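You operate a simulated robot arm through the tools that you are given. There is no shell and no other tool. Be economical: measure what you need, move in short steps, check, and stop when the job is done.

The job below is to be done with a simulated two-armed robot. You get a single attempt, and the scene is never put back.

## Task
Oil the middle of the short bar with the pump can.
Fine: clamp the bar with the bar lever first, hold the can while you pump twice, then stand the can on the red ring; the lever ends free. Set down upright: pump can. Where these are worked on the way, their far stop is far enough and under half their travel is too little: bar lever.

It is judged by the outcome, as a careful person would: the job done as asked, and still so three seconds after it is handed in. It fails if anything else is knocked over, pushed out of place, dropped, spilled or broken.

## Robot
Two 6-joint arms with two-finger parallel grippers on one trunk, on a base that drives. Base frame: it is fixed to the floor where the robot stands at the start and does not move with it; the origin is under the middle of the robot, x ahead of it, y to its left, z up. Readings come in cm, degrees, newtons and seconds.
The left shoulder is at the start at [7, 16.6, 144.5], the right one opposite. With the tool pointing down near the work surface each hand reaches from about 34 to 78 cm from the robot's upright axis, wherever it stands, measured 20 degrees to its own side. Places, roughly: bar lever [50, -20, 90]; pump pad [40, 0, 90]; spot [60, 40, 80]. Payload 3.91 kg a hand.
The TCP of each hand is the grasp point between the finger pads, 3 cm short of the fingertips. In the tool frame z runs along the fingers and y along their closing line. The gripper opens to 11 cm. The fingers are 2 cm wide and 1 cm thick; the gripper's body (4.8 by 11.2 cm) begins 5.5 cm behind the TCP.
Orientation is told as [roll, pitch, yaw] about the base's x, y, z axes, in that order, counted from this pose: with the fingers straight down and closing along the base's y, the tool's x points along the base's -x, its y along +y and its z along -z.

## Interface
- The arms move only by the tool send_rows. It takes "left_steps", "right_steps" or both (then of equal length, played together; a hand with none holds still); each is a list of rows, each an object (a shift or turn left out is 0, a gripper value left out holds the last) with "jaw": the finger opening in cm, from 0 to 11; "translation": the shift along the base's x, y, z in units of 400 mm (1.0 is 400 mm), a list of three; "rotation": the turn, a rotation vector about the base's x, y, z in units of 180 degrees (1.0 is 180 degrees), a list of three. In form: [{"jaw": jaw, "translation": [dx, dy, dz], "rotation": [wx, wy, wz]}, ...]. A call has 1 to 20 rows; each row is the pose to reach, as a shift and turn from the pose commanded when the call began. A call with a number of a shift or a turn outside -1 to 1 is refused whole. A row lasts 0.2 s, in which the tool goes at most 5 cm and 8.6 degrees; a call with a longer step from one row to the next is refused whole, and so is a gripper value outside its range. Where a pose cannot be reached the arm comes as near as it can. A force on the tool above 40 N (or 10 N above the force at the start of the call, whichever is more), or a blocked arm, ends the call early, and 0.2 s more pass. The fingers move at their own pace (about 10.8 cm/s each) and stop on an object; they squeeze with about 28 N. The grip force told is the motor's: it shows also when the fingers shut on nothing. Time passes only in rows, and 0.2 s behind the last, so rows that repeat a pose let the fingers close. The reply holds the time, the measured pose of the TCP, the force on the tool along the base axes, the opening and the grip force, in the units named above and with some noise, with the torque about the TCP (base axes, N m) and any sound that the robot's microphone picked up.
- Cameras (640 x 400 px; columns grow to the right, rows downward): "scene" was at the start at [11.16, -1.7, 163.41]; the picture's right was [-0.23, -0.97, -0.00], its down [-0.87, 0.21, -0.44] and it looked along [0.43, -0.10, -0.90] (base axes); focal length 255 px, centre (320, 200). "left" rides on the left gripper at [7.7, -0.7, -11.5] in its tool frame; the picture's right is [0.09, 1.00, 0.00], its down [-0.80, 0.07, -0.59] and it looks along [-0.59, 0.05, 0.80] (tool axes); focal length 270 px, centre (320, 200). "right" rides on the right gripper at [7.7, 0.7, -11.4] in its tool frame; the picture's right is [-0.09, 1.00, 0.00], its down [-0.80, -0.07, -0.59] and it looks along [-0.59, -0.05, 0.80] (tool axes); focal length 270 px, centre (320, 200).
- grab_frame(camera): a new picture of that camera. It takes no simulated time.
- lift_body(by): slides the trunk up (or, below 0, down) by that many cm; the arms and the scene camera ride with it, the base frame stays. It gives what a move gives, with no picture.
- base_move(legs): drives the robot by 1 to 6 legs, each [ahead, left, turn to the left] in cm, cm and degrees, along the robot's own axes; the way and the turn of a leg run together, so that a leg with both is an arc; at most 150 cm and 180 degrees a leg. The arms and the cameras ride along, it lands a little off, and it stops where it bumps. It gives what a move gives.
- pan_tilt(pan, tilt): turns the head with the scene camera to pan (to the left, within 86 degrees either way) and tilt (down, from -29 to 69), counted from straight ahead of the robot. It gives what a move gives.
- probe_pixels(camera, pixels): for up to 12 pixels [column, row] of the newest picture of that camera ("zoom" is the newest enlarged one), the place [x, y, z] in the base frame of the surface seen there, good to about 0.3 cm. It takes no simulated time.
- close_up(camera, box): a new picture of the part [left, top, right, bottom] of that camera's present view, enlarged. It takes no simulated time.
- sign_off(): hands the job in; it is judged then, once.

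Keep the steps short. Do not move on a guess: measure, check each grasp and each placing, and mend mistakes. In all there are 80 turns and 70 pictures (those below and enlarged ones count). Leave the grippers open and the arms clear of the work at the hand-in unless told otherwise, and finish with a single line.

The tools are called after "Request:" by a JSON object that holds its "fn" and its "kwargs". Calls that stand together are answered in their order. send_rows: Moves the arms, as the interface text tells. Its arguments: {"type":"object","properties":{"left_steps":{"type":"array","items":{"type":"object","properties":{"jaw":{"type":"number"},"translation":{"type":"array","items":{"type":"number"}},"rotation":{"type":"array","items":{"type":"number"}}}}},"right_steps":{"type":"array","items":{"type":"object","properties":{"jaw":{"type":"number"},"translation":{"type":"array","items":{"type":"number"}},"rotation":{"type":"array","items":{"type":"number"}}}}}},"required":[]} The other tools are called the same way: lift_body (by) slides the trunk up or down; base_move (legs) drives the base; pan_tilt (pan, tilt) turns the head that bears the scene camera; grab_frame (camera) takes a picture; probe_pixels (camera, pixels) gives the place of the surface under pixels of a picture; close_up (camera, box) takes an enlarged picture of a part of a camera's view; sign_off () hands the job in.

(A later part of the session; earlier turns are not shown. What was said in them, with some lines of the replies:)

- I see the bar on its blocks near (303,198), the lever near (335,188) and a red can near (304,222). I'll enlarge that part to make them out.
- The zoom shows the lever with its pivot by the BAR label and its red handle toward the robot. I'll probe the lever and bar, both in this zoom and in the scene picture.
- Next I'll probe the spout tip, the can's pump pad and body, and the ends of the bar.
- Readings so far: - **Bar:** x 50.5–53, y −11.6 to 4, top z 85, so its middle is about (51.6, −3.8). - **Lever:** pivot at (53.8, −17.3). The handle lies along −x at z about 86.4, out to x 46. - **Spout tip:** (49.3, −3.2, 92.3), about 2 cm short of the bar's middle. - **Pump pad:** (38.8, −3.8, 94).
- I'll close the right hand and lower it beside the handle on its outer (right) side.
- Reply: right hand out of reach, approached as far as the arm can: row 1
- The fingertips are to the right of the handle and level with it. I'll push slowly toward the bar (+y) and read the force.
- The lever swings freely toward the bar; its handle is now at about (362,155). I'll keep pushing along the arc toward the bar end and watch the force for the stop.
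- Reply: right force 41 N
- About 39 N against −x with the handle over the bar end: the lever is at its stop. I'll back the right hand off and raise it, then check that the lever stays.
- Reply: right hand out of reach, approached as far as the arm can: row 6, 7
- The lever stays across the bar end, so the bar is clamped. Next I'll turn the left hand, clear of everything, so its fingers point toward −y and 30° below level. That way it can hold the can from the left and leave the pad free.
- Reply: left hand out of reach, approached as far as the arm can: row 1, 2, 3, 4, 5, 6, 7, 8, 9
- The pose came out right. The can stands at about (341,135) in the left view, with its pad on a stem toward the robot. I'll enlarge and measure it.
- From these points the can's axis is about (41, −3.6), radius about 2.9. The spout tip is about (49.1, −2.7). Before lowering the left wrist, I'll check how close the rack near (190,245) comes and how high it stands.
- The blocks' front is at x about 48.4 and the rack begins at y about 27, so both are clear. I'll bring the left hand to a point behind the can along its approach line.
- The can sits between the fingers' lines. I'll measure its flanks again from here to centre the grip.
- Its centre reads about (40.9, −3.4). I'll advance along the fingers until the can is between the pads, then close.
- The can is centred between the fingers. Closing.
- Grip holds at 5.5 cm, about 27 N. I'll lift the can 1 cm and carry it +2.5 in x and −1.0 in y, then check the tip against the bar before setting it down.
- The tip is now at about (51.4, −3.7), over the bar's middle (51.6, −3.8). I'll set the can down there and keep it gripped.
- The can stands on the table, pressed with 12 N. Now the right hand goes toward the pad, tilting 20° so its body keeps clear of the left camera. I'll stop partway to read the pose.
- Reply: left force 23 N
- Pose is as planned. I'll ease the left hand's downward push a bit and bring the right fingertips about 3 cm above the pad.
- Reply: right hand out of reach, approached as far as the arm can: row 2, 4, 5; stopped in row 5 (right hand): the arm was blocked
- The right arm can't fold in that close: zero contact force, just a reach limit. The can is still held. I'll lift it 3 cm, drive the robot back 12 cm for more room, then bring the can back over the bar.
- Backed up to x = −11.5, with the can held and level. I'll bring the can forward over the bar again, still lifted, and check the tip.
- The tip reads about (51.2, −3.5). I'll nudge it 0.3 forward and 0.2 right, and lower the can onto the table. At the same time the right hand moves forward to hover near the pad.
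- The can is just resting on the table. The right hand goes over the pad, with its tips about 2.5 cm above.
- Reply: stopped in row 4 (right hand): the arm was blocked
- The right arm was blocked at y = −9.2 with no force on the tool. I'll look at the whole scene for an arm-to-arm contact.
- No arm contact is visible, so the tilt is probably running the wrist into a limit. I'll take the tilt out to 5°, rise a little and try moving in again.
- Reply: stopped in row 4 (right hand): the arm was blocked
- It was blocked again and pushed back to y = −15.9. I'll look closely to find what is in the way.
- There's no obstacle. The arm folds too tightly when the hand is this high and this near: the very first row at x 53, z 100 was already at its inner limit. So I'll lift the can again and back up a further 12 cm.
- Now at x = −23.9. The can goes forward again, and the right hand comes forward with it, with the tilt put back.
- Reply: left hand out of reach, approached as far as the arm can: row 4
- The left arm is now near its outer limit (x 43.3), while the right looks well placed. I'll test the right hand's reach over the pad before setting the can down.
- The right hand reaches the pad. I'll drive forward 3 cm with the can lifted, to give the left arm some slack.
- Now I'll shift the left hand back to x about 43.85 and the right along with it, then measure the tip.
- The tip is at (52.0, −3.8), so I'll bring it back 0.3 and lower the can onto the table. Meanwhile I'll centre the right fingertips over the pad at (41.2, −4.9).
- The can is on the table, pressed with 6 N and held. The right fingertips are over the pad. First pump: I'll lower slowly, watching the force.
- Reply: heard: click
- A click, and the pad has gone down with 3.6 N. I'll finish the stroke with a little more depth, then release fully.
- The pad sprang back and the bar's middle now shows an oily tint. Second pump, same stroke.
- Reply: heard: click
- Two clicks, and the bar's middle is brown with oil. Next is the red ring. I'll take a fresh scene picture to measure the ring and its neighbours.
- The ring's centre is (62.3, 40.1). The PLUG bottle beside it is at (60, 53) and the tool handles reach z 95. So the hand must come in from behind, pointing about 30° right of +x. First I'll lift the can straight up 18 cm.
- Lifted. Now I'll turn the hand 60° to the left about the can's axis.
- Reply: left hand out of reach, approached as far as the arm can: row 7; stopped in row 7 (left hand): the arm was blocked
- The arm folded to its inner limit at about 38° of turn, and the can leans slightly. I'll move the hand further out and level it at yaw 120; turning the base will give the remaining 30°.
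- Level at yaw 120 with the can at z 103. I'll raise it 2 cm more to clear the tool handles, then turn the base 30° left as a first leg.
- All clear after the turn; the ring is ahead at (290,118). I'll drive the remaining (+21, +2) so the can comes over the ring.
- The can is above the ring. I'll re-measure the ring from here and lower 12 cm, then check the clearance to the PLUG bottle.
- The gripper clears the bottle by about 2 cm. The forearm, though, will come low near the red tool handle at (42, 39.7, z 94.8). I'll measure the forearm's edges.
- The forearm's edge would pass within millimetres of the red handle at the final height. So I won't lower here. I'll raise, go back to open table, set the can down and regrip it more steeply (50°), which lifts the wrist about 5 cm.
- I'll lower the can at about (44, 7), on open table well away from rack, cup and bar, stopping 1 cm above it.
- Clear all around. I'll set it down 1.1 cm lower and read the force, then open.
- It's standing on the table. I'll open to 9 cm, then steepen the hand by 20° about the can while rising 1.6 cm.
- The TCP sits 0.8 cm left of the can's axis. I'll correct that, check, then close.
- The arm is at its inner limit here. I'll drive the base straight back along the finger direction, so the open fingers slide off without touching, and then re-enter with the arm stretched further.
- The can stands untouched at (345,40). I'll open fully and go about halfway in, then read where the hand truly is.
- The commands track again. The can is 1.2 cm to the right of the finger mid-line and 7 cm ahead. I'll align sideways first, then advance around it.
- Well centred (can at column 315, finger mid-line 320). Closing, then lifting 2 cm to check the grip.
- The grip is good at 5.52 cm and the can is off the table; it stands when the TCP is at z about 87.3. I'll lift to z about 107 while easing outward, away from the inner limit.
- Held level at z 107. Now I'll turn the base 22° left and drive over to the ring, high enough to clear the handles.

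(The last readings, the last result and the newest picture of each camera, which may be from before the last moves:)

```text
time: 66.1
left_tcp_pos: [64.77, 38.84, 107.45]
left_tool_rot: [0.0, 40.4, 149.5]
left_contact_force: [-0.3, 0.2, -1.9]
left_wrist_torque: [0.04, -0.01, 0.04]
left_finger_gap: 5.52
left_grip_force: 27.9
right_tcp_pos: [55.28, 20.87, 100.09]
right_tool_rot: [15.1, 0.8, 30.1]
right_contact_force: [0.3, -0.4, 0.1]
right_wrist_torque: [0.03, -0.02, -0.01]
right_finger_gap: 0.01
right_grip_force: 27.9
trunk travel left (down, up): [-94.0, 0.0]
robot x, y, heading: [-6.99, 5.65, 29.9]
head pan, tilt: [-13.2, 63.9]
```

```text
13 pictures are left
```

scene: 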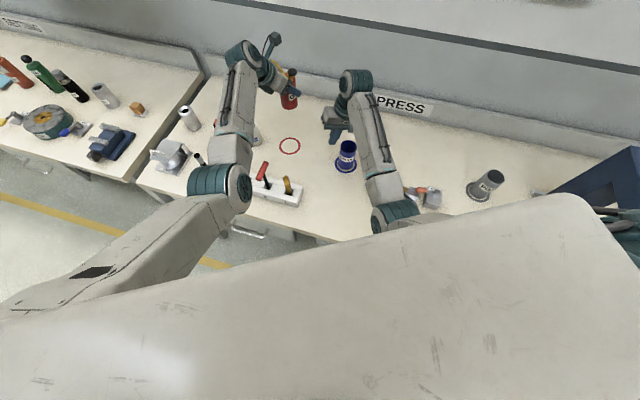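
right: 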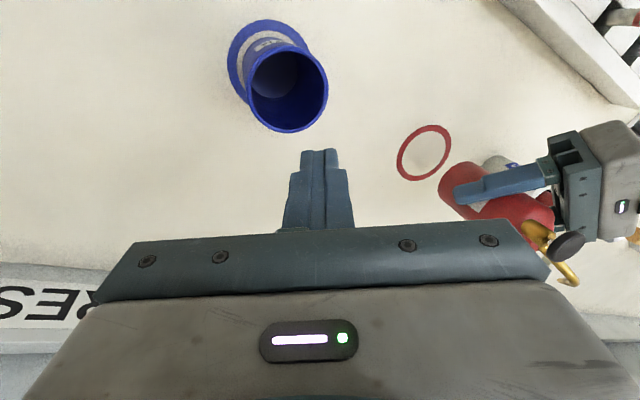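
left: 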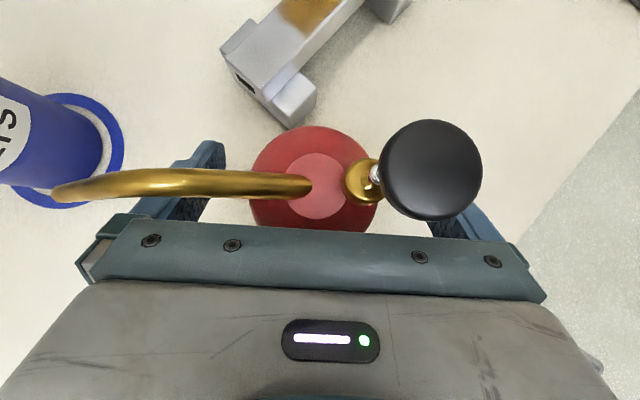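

I'll lower to about z 97 while centring on the ring, then measure the wrist and elbow clearances.

Request:
{"fn": "send_rows", "kwargs": {"left_steps": [{"translation": [-0.02, 0.01, -0.06]}, {"translation": [-0.04, 0.02, -0.13]}, {"translation": [-0.055, 0.028, -0.2]}, {"translation": [-0.055, 0.028, -0.26]}, {"translation": [-0.055, 0.028, -0.26]}]}}

Request:
{"fn": "close_up", "kwargs": {"camera": "scene", "box": [160, 30, 360, 215]}}

```text
time: 67.3
left_tcp_pos: [62.51, 39.98, 96.89]
left_tool_rot: [0.1, 40.1, 149.5]
left_contact_force: [0.1, 0.3, -1.6]
left_wrist_torque: [0.02, -0.01, 0.01]
left_finger_gap: 5.52
left_grip_force: 27.7
right_tcp_pos: [55.42, 20.91, 99.83]
right_tool_rot: [15.1, 1.0, 30.0]
right_contact_force: [0.0, 0.7, 0.0]
right_wrist_torque: [-0.05, -0.02, 0.0]
right_finger_gap: 0.0
right_grip_force: 27.5
trunk travel left (down, up): [-94.0, 0.0]
robot x, y, heading: [-7.24, 5.5, 29.9]
head pan, tilt: [-13.2, 63.9]
```

```text
2.16 times, centred on (260, 122) of scene
```

zoom: 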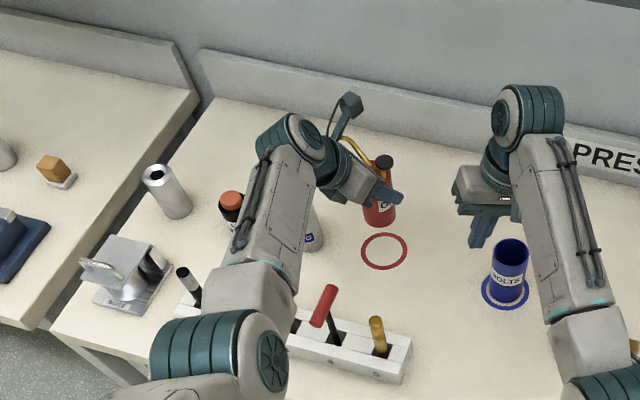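

Request:
{"fn": "probe_pixels", "kwargs": {"camera": "zoom", "pixels": [[305, 180], [303, 225], [297, 270], [285, 315], [260, 190], [315, 160], [330, 190], [230, 340], [270, 360], [322, 305], [300, 135]]}}

```text
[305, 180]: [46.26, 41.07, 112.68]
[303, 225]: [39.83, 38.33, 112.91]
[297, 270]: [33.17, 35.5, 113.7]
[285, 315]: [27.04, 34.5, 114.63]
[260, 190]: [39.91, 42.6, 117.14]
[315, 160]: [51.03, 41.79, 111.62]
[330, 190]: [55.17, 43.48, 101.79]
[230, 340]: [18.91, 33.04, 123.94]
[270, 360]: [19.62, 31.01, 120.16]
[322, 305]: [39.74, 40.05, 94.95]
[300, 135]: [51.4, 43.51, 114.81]
```

At the final height the forearm's underside will be at about z 97, over 2 cm above the red handle, and the bottle gap is about 2 cm. I'll lower 8.8 cm, then inch down.

Request:
{"fn": "send_rows", "kwargs": {"left_steps": [{"translation": [0, 0, -0.06]}, {"translation": [0, 0, -0.12]}, {"translation": [0, 0, -0.18]}, {"translation": [0, 0, -0.22]}, {"translation": [0, 0, -0.22]}]}}

Request:
{"fn": "close_up", "kwargs": {"camera": "scene", "box": [210, 80, 330, 190]}}

Request:
{"fn": "grab_frame", "kwargs": {"camera": "left"}}

```text
time: 68.5
left_tcp_pos: [61.23, 40.49, 89.6]
left_tool_rot: [0.0, 40.2, 149.5]
left_contact_force: [-0.2, 0.2, -1.5]
left_wrist_torque: [0.0, -0.05, 0.02]
left_finger_gap: 5.55
left_grip_force: 27.4
left hand out of reach, approached as far as the arm can: row 3, 4, 5
right_tcp_pos: [55.67, 20.99, 99.78]
right_tool_rot: [15.2, 1.1, 30.1]
right_contact_force: [0.1, 0.2, 0.1]
right_wrist_torque: [0.01, -0.01, -0.01]
right_finger_gap: 0.01
right_grip_force: 27.6
trunk travel left (down, up): [-94.0, 0.0]
robot x, y, heading: [-7.19, 5.51, 29.9]
head pan, tilt: [-13.2, 63.9]
```

```text
3.64 times, centred on (270, 135) of scene
```

zoom: 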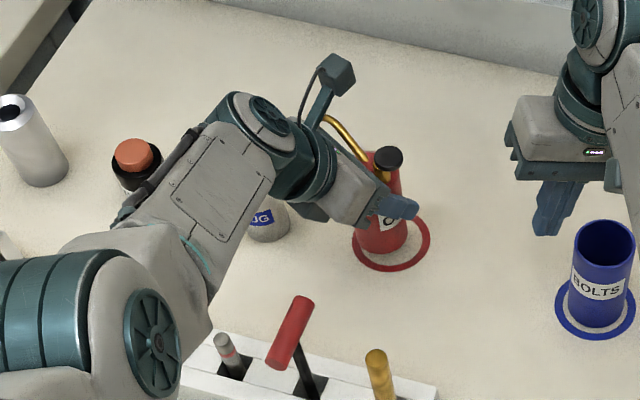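

```text
10 pictures are left
```

left: 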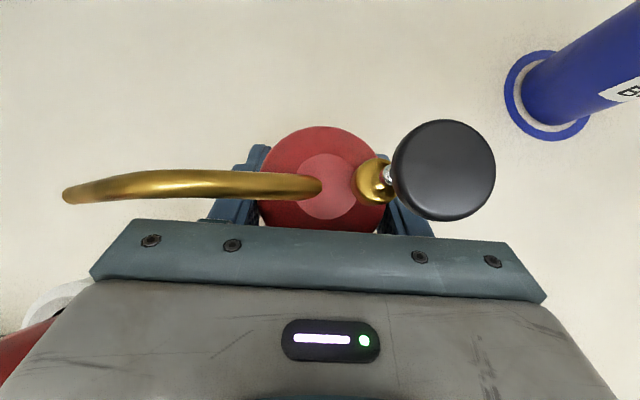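

The left arm hit its outer limit, with the can 2 cm above the ring. I'll rise again and drive the base 6 cm along the finger direction, which leads away from the bottle, then bring the hand back.

Request:
{"fn": "send_rows", "kwargs": {"left_steps": [{"translation": [0, 0, 0.06]}, {"translation": [0, 0, 0.12]}, {"translation": [0, 0, 0.18]}, {"translation": [0, 0, 0.18]}]}}

Request:
{"fn": "base_move", "kwargs": {"legs": [[3.0, -5.2, 0]]}}

```text
time: 69.5
left_tcp_pos: [61.3, 40.48, 96.79]
left_tool_rot: [0.1, 40.1, 149.6]
left_contact_force: [-0.4, -0.5, -2.0]
left_wrist_torque: [0.03, 0.03, 0.0]
left_finger_gap: 5.54
left_grip_force: 28.4
right_tcp_pos: [55.64, 20.85, 99.7]
right_tool_rot: [15.2, 0.9, 30.1]
right_contact_force: [-0.7, 0.7, -0.3]
right_wrist_torque: [0.01, -0.02, 0.03]
right_finger_gap: 0.0
right_grip_force: 28.2
trunk travel left (down, up): [-94.0, 0.0]
robot x, y, heading: [-6.91, 5.62, 30.2]
head pan, tilt: [-13.2, 63.9]
```

```text
time: 70.4
left_tcp_pos: [65.77, 37.91, 97.06]
left_tool_rot: [0.0, 40.5, 149.6]
left_contact_force: [-1.6, 0.2, -1.8]
left_wrist_torque: [-0.02, -0.01, 0.01]
left_finger_gap: 5.52
left_grip_force: 27.9
right_tcp_pos: [60.07, 18.44, 100.21]
right_tool_rot: [14.9, 0.9, 30.2]
right_contact_force: [-0.4, 0.6, 0.8]
right_wrist_torque: [-0.05, -0.07, -0.01]
right_finger_gap: 0.0
right_grip_force: 28.1
trunk travel left (down, up): [-94.0, 0.0]
robot x, y, heading: [-2.34, 2.66, 29.7]
head pan, tilt: [-13.2, 63.9]
```

Now the hand goes back over the ring centre and lowers to z about 90.

Request:
{"fn": "send_rows", "kwargs": {"left_steps": [{"translation": [-0.04, 0.025, -0.03]}, {"translation": [-0.08, 0.05, -0.08]}, {"translation": [-0.08, 0.05, -0.13]}, {"translation": [-0.08, 0.05, -0.175]}, {"translation": [-0.08, 0.05, -0.175]}]}}

Request:
{"fn": "close_up", "kwargs": {"camera": "scene", "box": [210, 60, 330, 190]}}

```text
time: 71.6
left_tcp_pos: [63.07, 39.72, 89.76]
left_tool_rot: [0.0, 40.1, 149.6]
left_contact_force: [-0.2, 1.4, -2.5]
left_wrist_torque: [-0.02, -0.02, 0.0]
left_finger_gap: 5.52
left_grip_force: 27.9
right_tcp_pos: [60.56, 18.13, 99.86]
right_tool_rot: [15.2, 1.0, 30.2]
right_contact_force: [-0.1, -0.7, -1.1]
right_wrist_torque: [-0.02, 0.02, -0.03]
right_finger_gap: 0.02
right_grip_force: 28.0
trunk travel left (down, up): [-94.0, 0.0]
robot x, y, heading: [-1.79, 2.39, 29.8]
head pan, tilt: [-13.2, 63.9]
```

```text
3.08 times, centred on (270, 125) of scene
```

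zoom: 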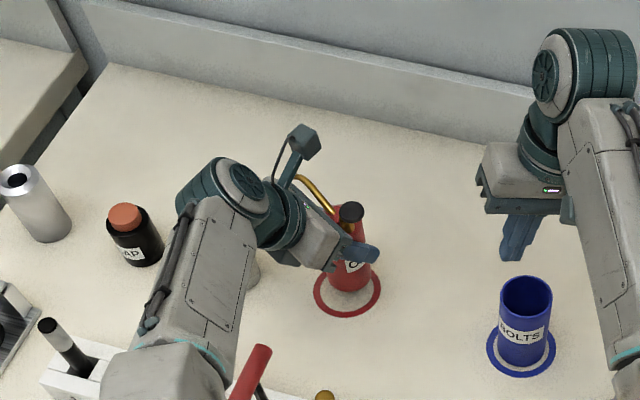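

In reach now. I'll check the forearm against the red handle once more before the last 2.4 cm.

Request:
{"fn": "probe_pixels", "kwargs": {"camera": "zoom", "pixels": [[253, 240], [243, 290], [232, 335], [218, 370], [262, 350], [250, 385], [315, 292], [378, 290], [255, 275]]}}

```text
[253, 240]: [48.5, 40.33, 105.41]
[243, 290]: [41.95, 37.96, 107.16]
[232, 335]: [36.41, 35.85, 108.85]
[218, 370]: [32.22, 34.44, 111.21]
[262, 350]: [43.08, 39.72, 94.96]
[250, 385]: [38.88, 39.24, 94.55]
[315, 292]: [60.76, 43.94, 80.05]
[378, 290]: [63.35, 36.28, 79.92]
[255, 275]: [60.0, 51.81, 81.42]
```

The forearm's edge is at z 107 there, well above the handle at 95. I'll lower the last bit.

Request:
{"fn": "send_rows", "kwargs": {"left_steps": [{"translation": [-0.0125, 0.006, -0.02]}, {"translation": [-0.0125, 0.006, -0.04]}, {"translation": [-0.0125, 0.006, -0.053]}, {"translation": [-0.0125, 0.006, -0.06]}, {"translation": [-0.0125, 0.006, -0.06]}]}}

Request:
{"fn": "close_up", "kwargs": {"camera": "scene", "box": [240, 90, 320, 170]}}

```text
time: 72.8
left_tcp_pos: [62.65, 39.85, 87.42]
left_tool_rot: [0.1, 40.0, 149.6]
left_contact_force: [-0.4, 1.1, -2.0]
left_wrist_torque: [-0.01, 0.01, 0.02]
left_finger_gap: 5.52
left_grip_force: 28.0
right_tcp_pos: [60.56, 18.17, 99.77]
right_tool_rot: [15.2, 1.0, 30.2]
right_contact_force: [0.9, -0.7, 0.5]
right_wrist_torque: [0.04, -0.02, -0.01]
right_finger_gap: 0.0
right_grip_force: 27.8
trunk travel left (down, up): [-94.0, 0.0]
robot x, y, heading: [-1.65, 2.84, 29.9]
head pan, tilt: [-13.2, 63.9]
```

```text
5.00 times, centred on (280, 130) of scene
```

zoom: 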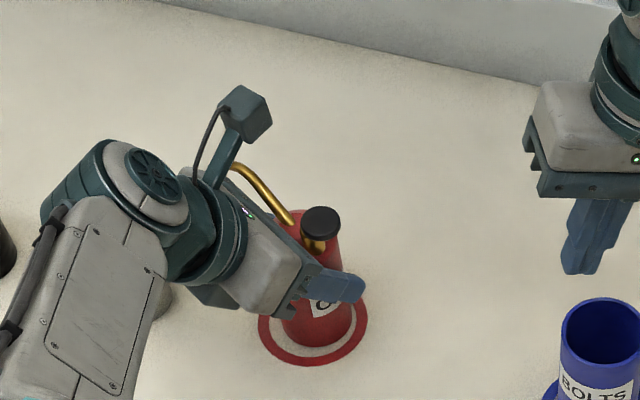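

The can is inside the ring, just short of the table. I'll inch down until I feel the table.

Request:
{"fn": "send_rows", "kwargs": {"left_steps": [{"translation": [0, 0, -0.003]}, {"translation": [0, 0, -0.006]}, {"translation": [0, 0, -0.008]}]}}

```text
time: 73.6
left_tcp_pos: [62.71, 39.92, 87.16]
left_tool_rot: [-0.2, 40.3, 149.6]
left_contact_force: [2.6, 0.4, 7.8]
left_wrist_torque: [-0.16, 0.07, 0.07]
left_finger_gap: 5.5
left_grip_force: 27.7
right_tcp_pos: [60.57, 18.02, 99.88]
right_tool_rot: [15.2, 1.0, 30.3]
right_contact_force: [-0.4, 0.1, 0.6]
right_wrist_torque: [0.0, 0.02, 0.04]
right_finger_gap: 0.03
right_grip_force: 28.3
trunk travel left (down, up): [-94.0, 0.0]
robot x, y, heading: [-2.0, 2.88, 29.7]
head pan, tilt: [-13.2, 63.9]
```

Contact at 7.8 N: the can is standing. I'll open to 8.5 cm and withdraw straight back along the fingers, then up.

Request:
{"fn": "send_rows", "kwargs": {"left_steps": [{"jaw": 8.5}, {"jaw": 8.5}, {"translation": [-0.028, 0.016, 0.038]}, {"translation": [-0.07, 0.04, 0.096]}, {"translation": [-0.125, 0.072, 0.172]}, {"translation": [-0.18, 0.104, 0.248]}, {"translation": [-0.18, 0.104, 0.33]}, {"translation": [-0.18, 0.08, 0.4]}, {"translation": [-0.18, 0.08, 0.4]}]}}

Request:
{"fn": "close_up", "kwargs": {"camera": "scene", "box": [210, 60, 330, 190]}}

```text
time: 75.6
left_tcp_pos: [55.32, 43.16, 102.84]
left_tool_rot: [0.1, 40.1, 149.6]
left_contact_force: [-0.4, 0.4, 0.4]
left_wrist_torque: [0.02, 0.0, -0.02]
left_finger_gap: 8.5
left_grip_force: 0.1
right_tcp_pos: [60.61, 17.98, 99.8]
right_tool_rot: [15.2, 0.9, 30.3]
right_contact_force: [0.1, -0.3, -0.2]
right_wrist_torque: [0.03, 0.0, 0.01]
right_finger_gap: 0.0
right_grip_force: 27.9
trunk travel left (down, up): [-94.0, 0.0]
robot x, y, heading: [-2.01, 2.46, 30.3]
head pan, tilt: [-13.2, 63.9]
```

```text
3.08 times, centred on (270, 125) of scene
```

zoom: 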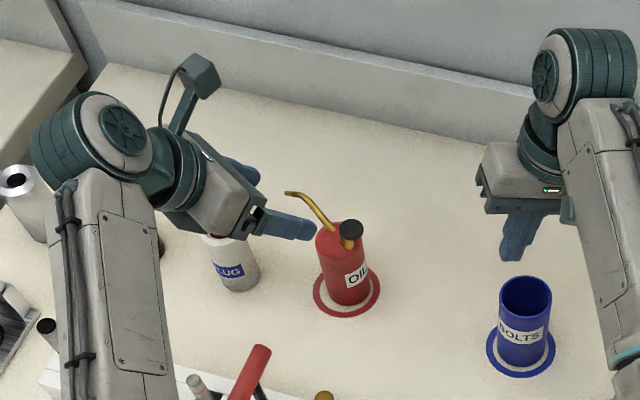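

The can stands upright and centred in the ring. The lever is meant to end free, so I'll go back and swing it off the bar again. First I back the base out, turn it straight and drive up.

Request:
{"fn": "base_move", "kwargs": {"legs": [[-19, 9, 0], [0, 0, -30.2], [16, 0, 0]]}}

```text
time: 79.8
left_tcp_pos: [62.87, 6.57, 103.17]
left_tool_rot: [-0.1, 40.2, 118.9]
left_contact_force: [-0.5, -0.2, 0.1]
left_wrist_torque: [0.07, 0.0, 0.03]
left_finger_gap: 8.48
left_grip_force: 0.2
right_tcp_pos: [54.53, -17.63, 99.93]
right_tool_rot: [15.3, 0.9, -0.4]
right_contact_force: [0.1, -0.3, 0.7]
right_wrist_torque: [0.0, -0.05, -0.03]
right_finger_gap: 0.0
right_grip_force: 27.4
trunk travel left (down, up): [-94.0, 0.0]
robot x, y, heading: [-6.91, 0.92, -0.6]
head pan, tilt: [-13.2, 63.9]
```

I'll straighten the right hand and bring it over the far side of the lever's handle, tips still above it.

Request:
{"fn": "send_rows", "kwargs": {"right_steps": [{"translation": [0.03, 0.04, -0.02], "rotation": [-0.03, -0.002, 0.001]}, {"translation": [0.0675, 0.08, -0.07], "rotation": [-0.06, -0.004, 0.002]}, {"translation": [0.0725, 0.108, -0.13], "rotation": [-0.085, -0.005, 0.002]}, {"translation": [0.0725, 0.108, -0.175], "rotation": [-0.085, -0.005, 0.002]}, {"translation": [0.0725, 0.108, -0.175], "rotation": [-0.085, -0.005, 0.002]}]}}

Request:
{"fn": "grab_frame", "kwargs": {"camera": "right"}}

```text
time: 81.0
left_tcp_pos: [63.05, 6.65, 102.86]
left_tool_rot: [0.1, 40.1, 119.0]
left_contact_force: [-0.2, -0.5, -0.3]
left_wrist_torque: [0.0, -0.05, 0.01]
left_finger_gap: 8.51
left_grip_force: 0.1
right_tcp_pos: [57.67, -13.26, 92.76]
right_tool_rot: [-0.2, -0.1, -0.2]
right_contact_force: [-0.3, -0.7, 0.5]
right_wrist_torque: [0.01, 0.01, 0.01]
right_finger_gap: 0.0
right_grip_force: 28.5
trunk travel left (down, up): [-94.0, 0.0]
robot x, y, heading: [-7.23, 0.46, -0.7]
head pan, tilt: [-13.2, 63.9]
```

```text
6 pictures are left
```

right: 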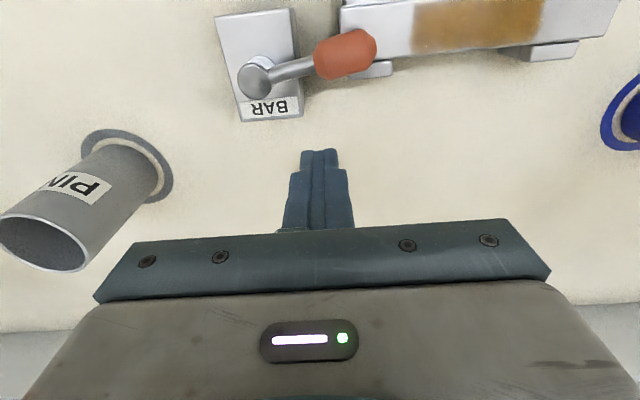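

Request:
{"fn": "probe_pixels", "kwargs": {"camera": "right", "pixels": [[255, 78], [290, 68], [325, 60], [350, 50], [372, 45], [345, 72]]}}

```text
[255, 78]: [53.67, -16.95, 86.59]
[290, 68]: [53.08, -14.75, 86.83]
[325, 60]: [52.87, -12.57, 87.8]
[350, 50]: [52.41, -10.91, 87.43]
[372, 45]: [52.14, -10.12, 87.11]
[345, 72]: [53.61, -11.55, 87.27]
```

The handle lies along y at x about 52.5–53. I'll lower beside its far side and sweep it back toward the robot along its arc until its stop.

Request:
{"fn": "send_rows", "kwargs": {"right_steps": [{"translation": [-0.005, 0.008, -0.05]}, {"translation": [-0.012, 0.012, -0.1]}, {"translation": [-0.0475, 0.019, -0.1]}, {"translation": [-0.085, 0.019, -0.1]}, {"translation": [-0.1025, 0.019, -0.1]}, {"translation": [-0.125, 0.0165, -0.1]}, {"translation": [-0.1425, 0.01, -0.1]}, {"translation": [-0.16, 0.0015, -0.1]}, {"translation": [-0.175, -0.01, -0.1]}, {"translation": [-0.19, -0.024, -0.1]}, {"translation": [-0.2, -0.041, -0.1]}, {"translation": [-0.205, -0.051, -0.1]}]}}

Request:
{"fn": "grab_frame", "kwargs": {"camera": "right"}}

```text
time: 83.6
left_tcp_pos: [63.17, 6.74, 102.93]
left_tool_rot: [0.1, 40.2, 119.2]
left_contact_force: [0.2, 0.0, 0.0]
left_wrist_torque: [-0.03, -0.02, -0.01]
left_finger_gap: 8.46
left_grip_force: 0.1
right_tcp_pos: [49.57, -15.07, 88.76]
right_tool_rot: [-0.1, 0.1, -0.1]
right_contact_force: [4.4, 8.4, -2.4]
right_wrist_torque: [0.22, -0.11, -0.04]
right_finger_gap: 0.0
right_grip_force: 27.7
trunk travel left (down, up): [-94.0, 0.0]
robot x, y, heading: [-7.06, 1.31, -0.5]
head pan, tilt: [-13.2, 63.9]
```

```text
5 pictures are left
```

right: 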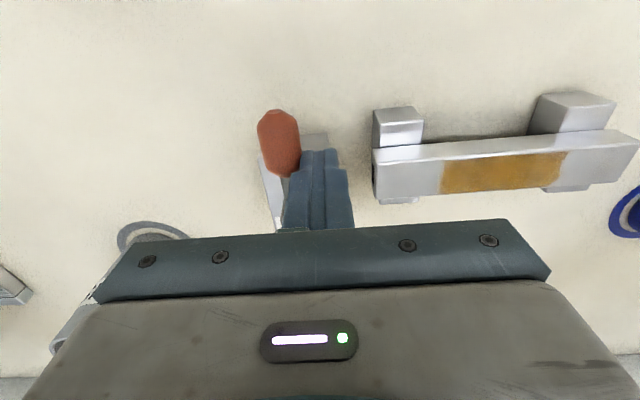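

The lever is back at its free position against the stop, with the bar still in place and oiled. I'll withdraw the right hand, go up and open both grippers.

Request:
{"fn": "send_rows", "kwargs": {"right_steps": [{"translation": [0.005, 0.025, 0]}, {"translation": [0.005, 0.025, 0.08]}, {"translation": [0.01, 0.0, 0.16]}, {"translation": [0.03, -0.04, 0.24]}, {"jaw": 11, "translation": [0.05, -0.06, 0.28]}, {"translation": [0.05, -0.06, 0.28]}, {"translation": [0.05, -0.06, 0.28]}], "left_steps": [{}, {}, {}, {}, {"jaw": 11}, {}, {}]}}

Request:
{"fn": "grab_frame", "kwargs": {"camera": "scene"}}

```text
time: 85.2
left_tcp_pos: [63.11, 6.54, 102.97]
left_tool_rot: [0.1, 40.1, 119.0]
left_contact_force: [-0.3, 0.0, -0.6]
left_wrist_torque: [-0.02, -0.03, 0.01]
left_finger_gap: 10.97
left_grip_force: 0.1
right_tcp_pos: [51.49, -17.77, 99.91]
right_tool_rot: [0.0, 0.1, -0.1]
right_contact_force: [0.4, 0.4, 0.6]
right_wrist_torque: [-0.02, 0.0, -0.01]
right_finger_gap: 11.0
right_grip_force: 0.1
trunk travel left (down, up): [-94.0, 0.0]
robot x, y, heading: [-7.05, 0.87, -0.6]
head pan, tilt: [-13.2, 63.9]
```

```text
4 pictures are left
```

scene: 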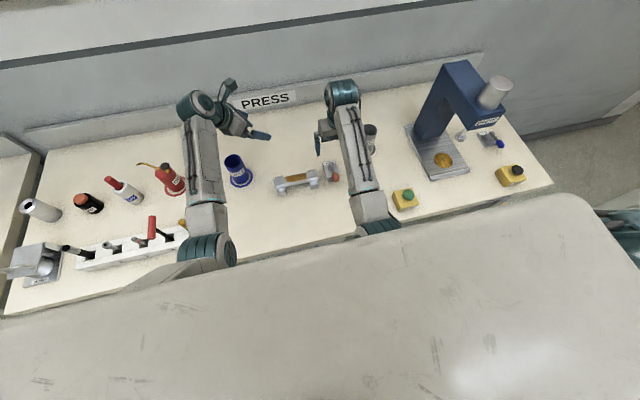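

Everything looks in place. One last close look at the can on the ring and the lever.

Request:
{"fn": "close_up", "kwargs": {"camera": "scene", "box": [120, 140, 360, 240]}}

```text
2.67 times, centred on (240, 190) of scene
```

zoom: 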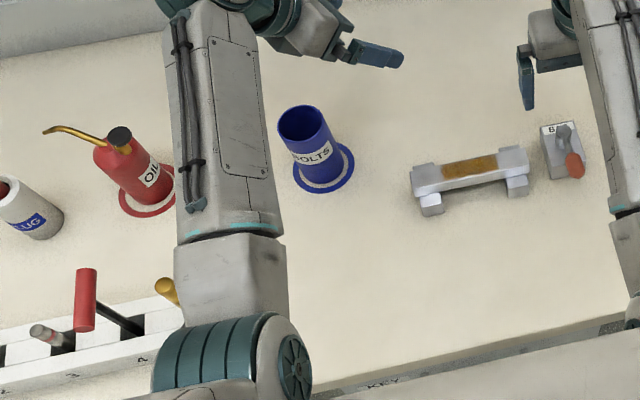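

The can stands upright on the ring, the bar's middle is oiled, the lever is free, and both hands are open and clear. Handing in.

Request:
{"fn": "sign_off", "kwargs": {}}

```text
The job is handed in.
```

The bar was clamped, its middle oiled with two pumps while the can was held, the can stood upright on the red ring, and the lever swung back to its free position, which is how I read "ends free".
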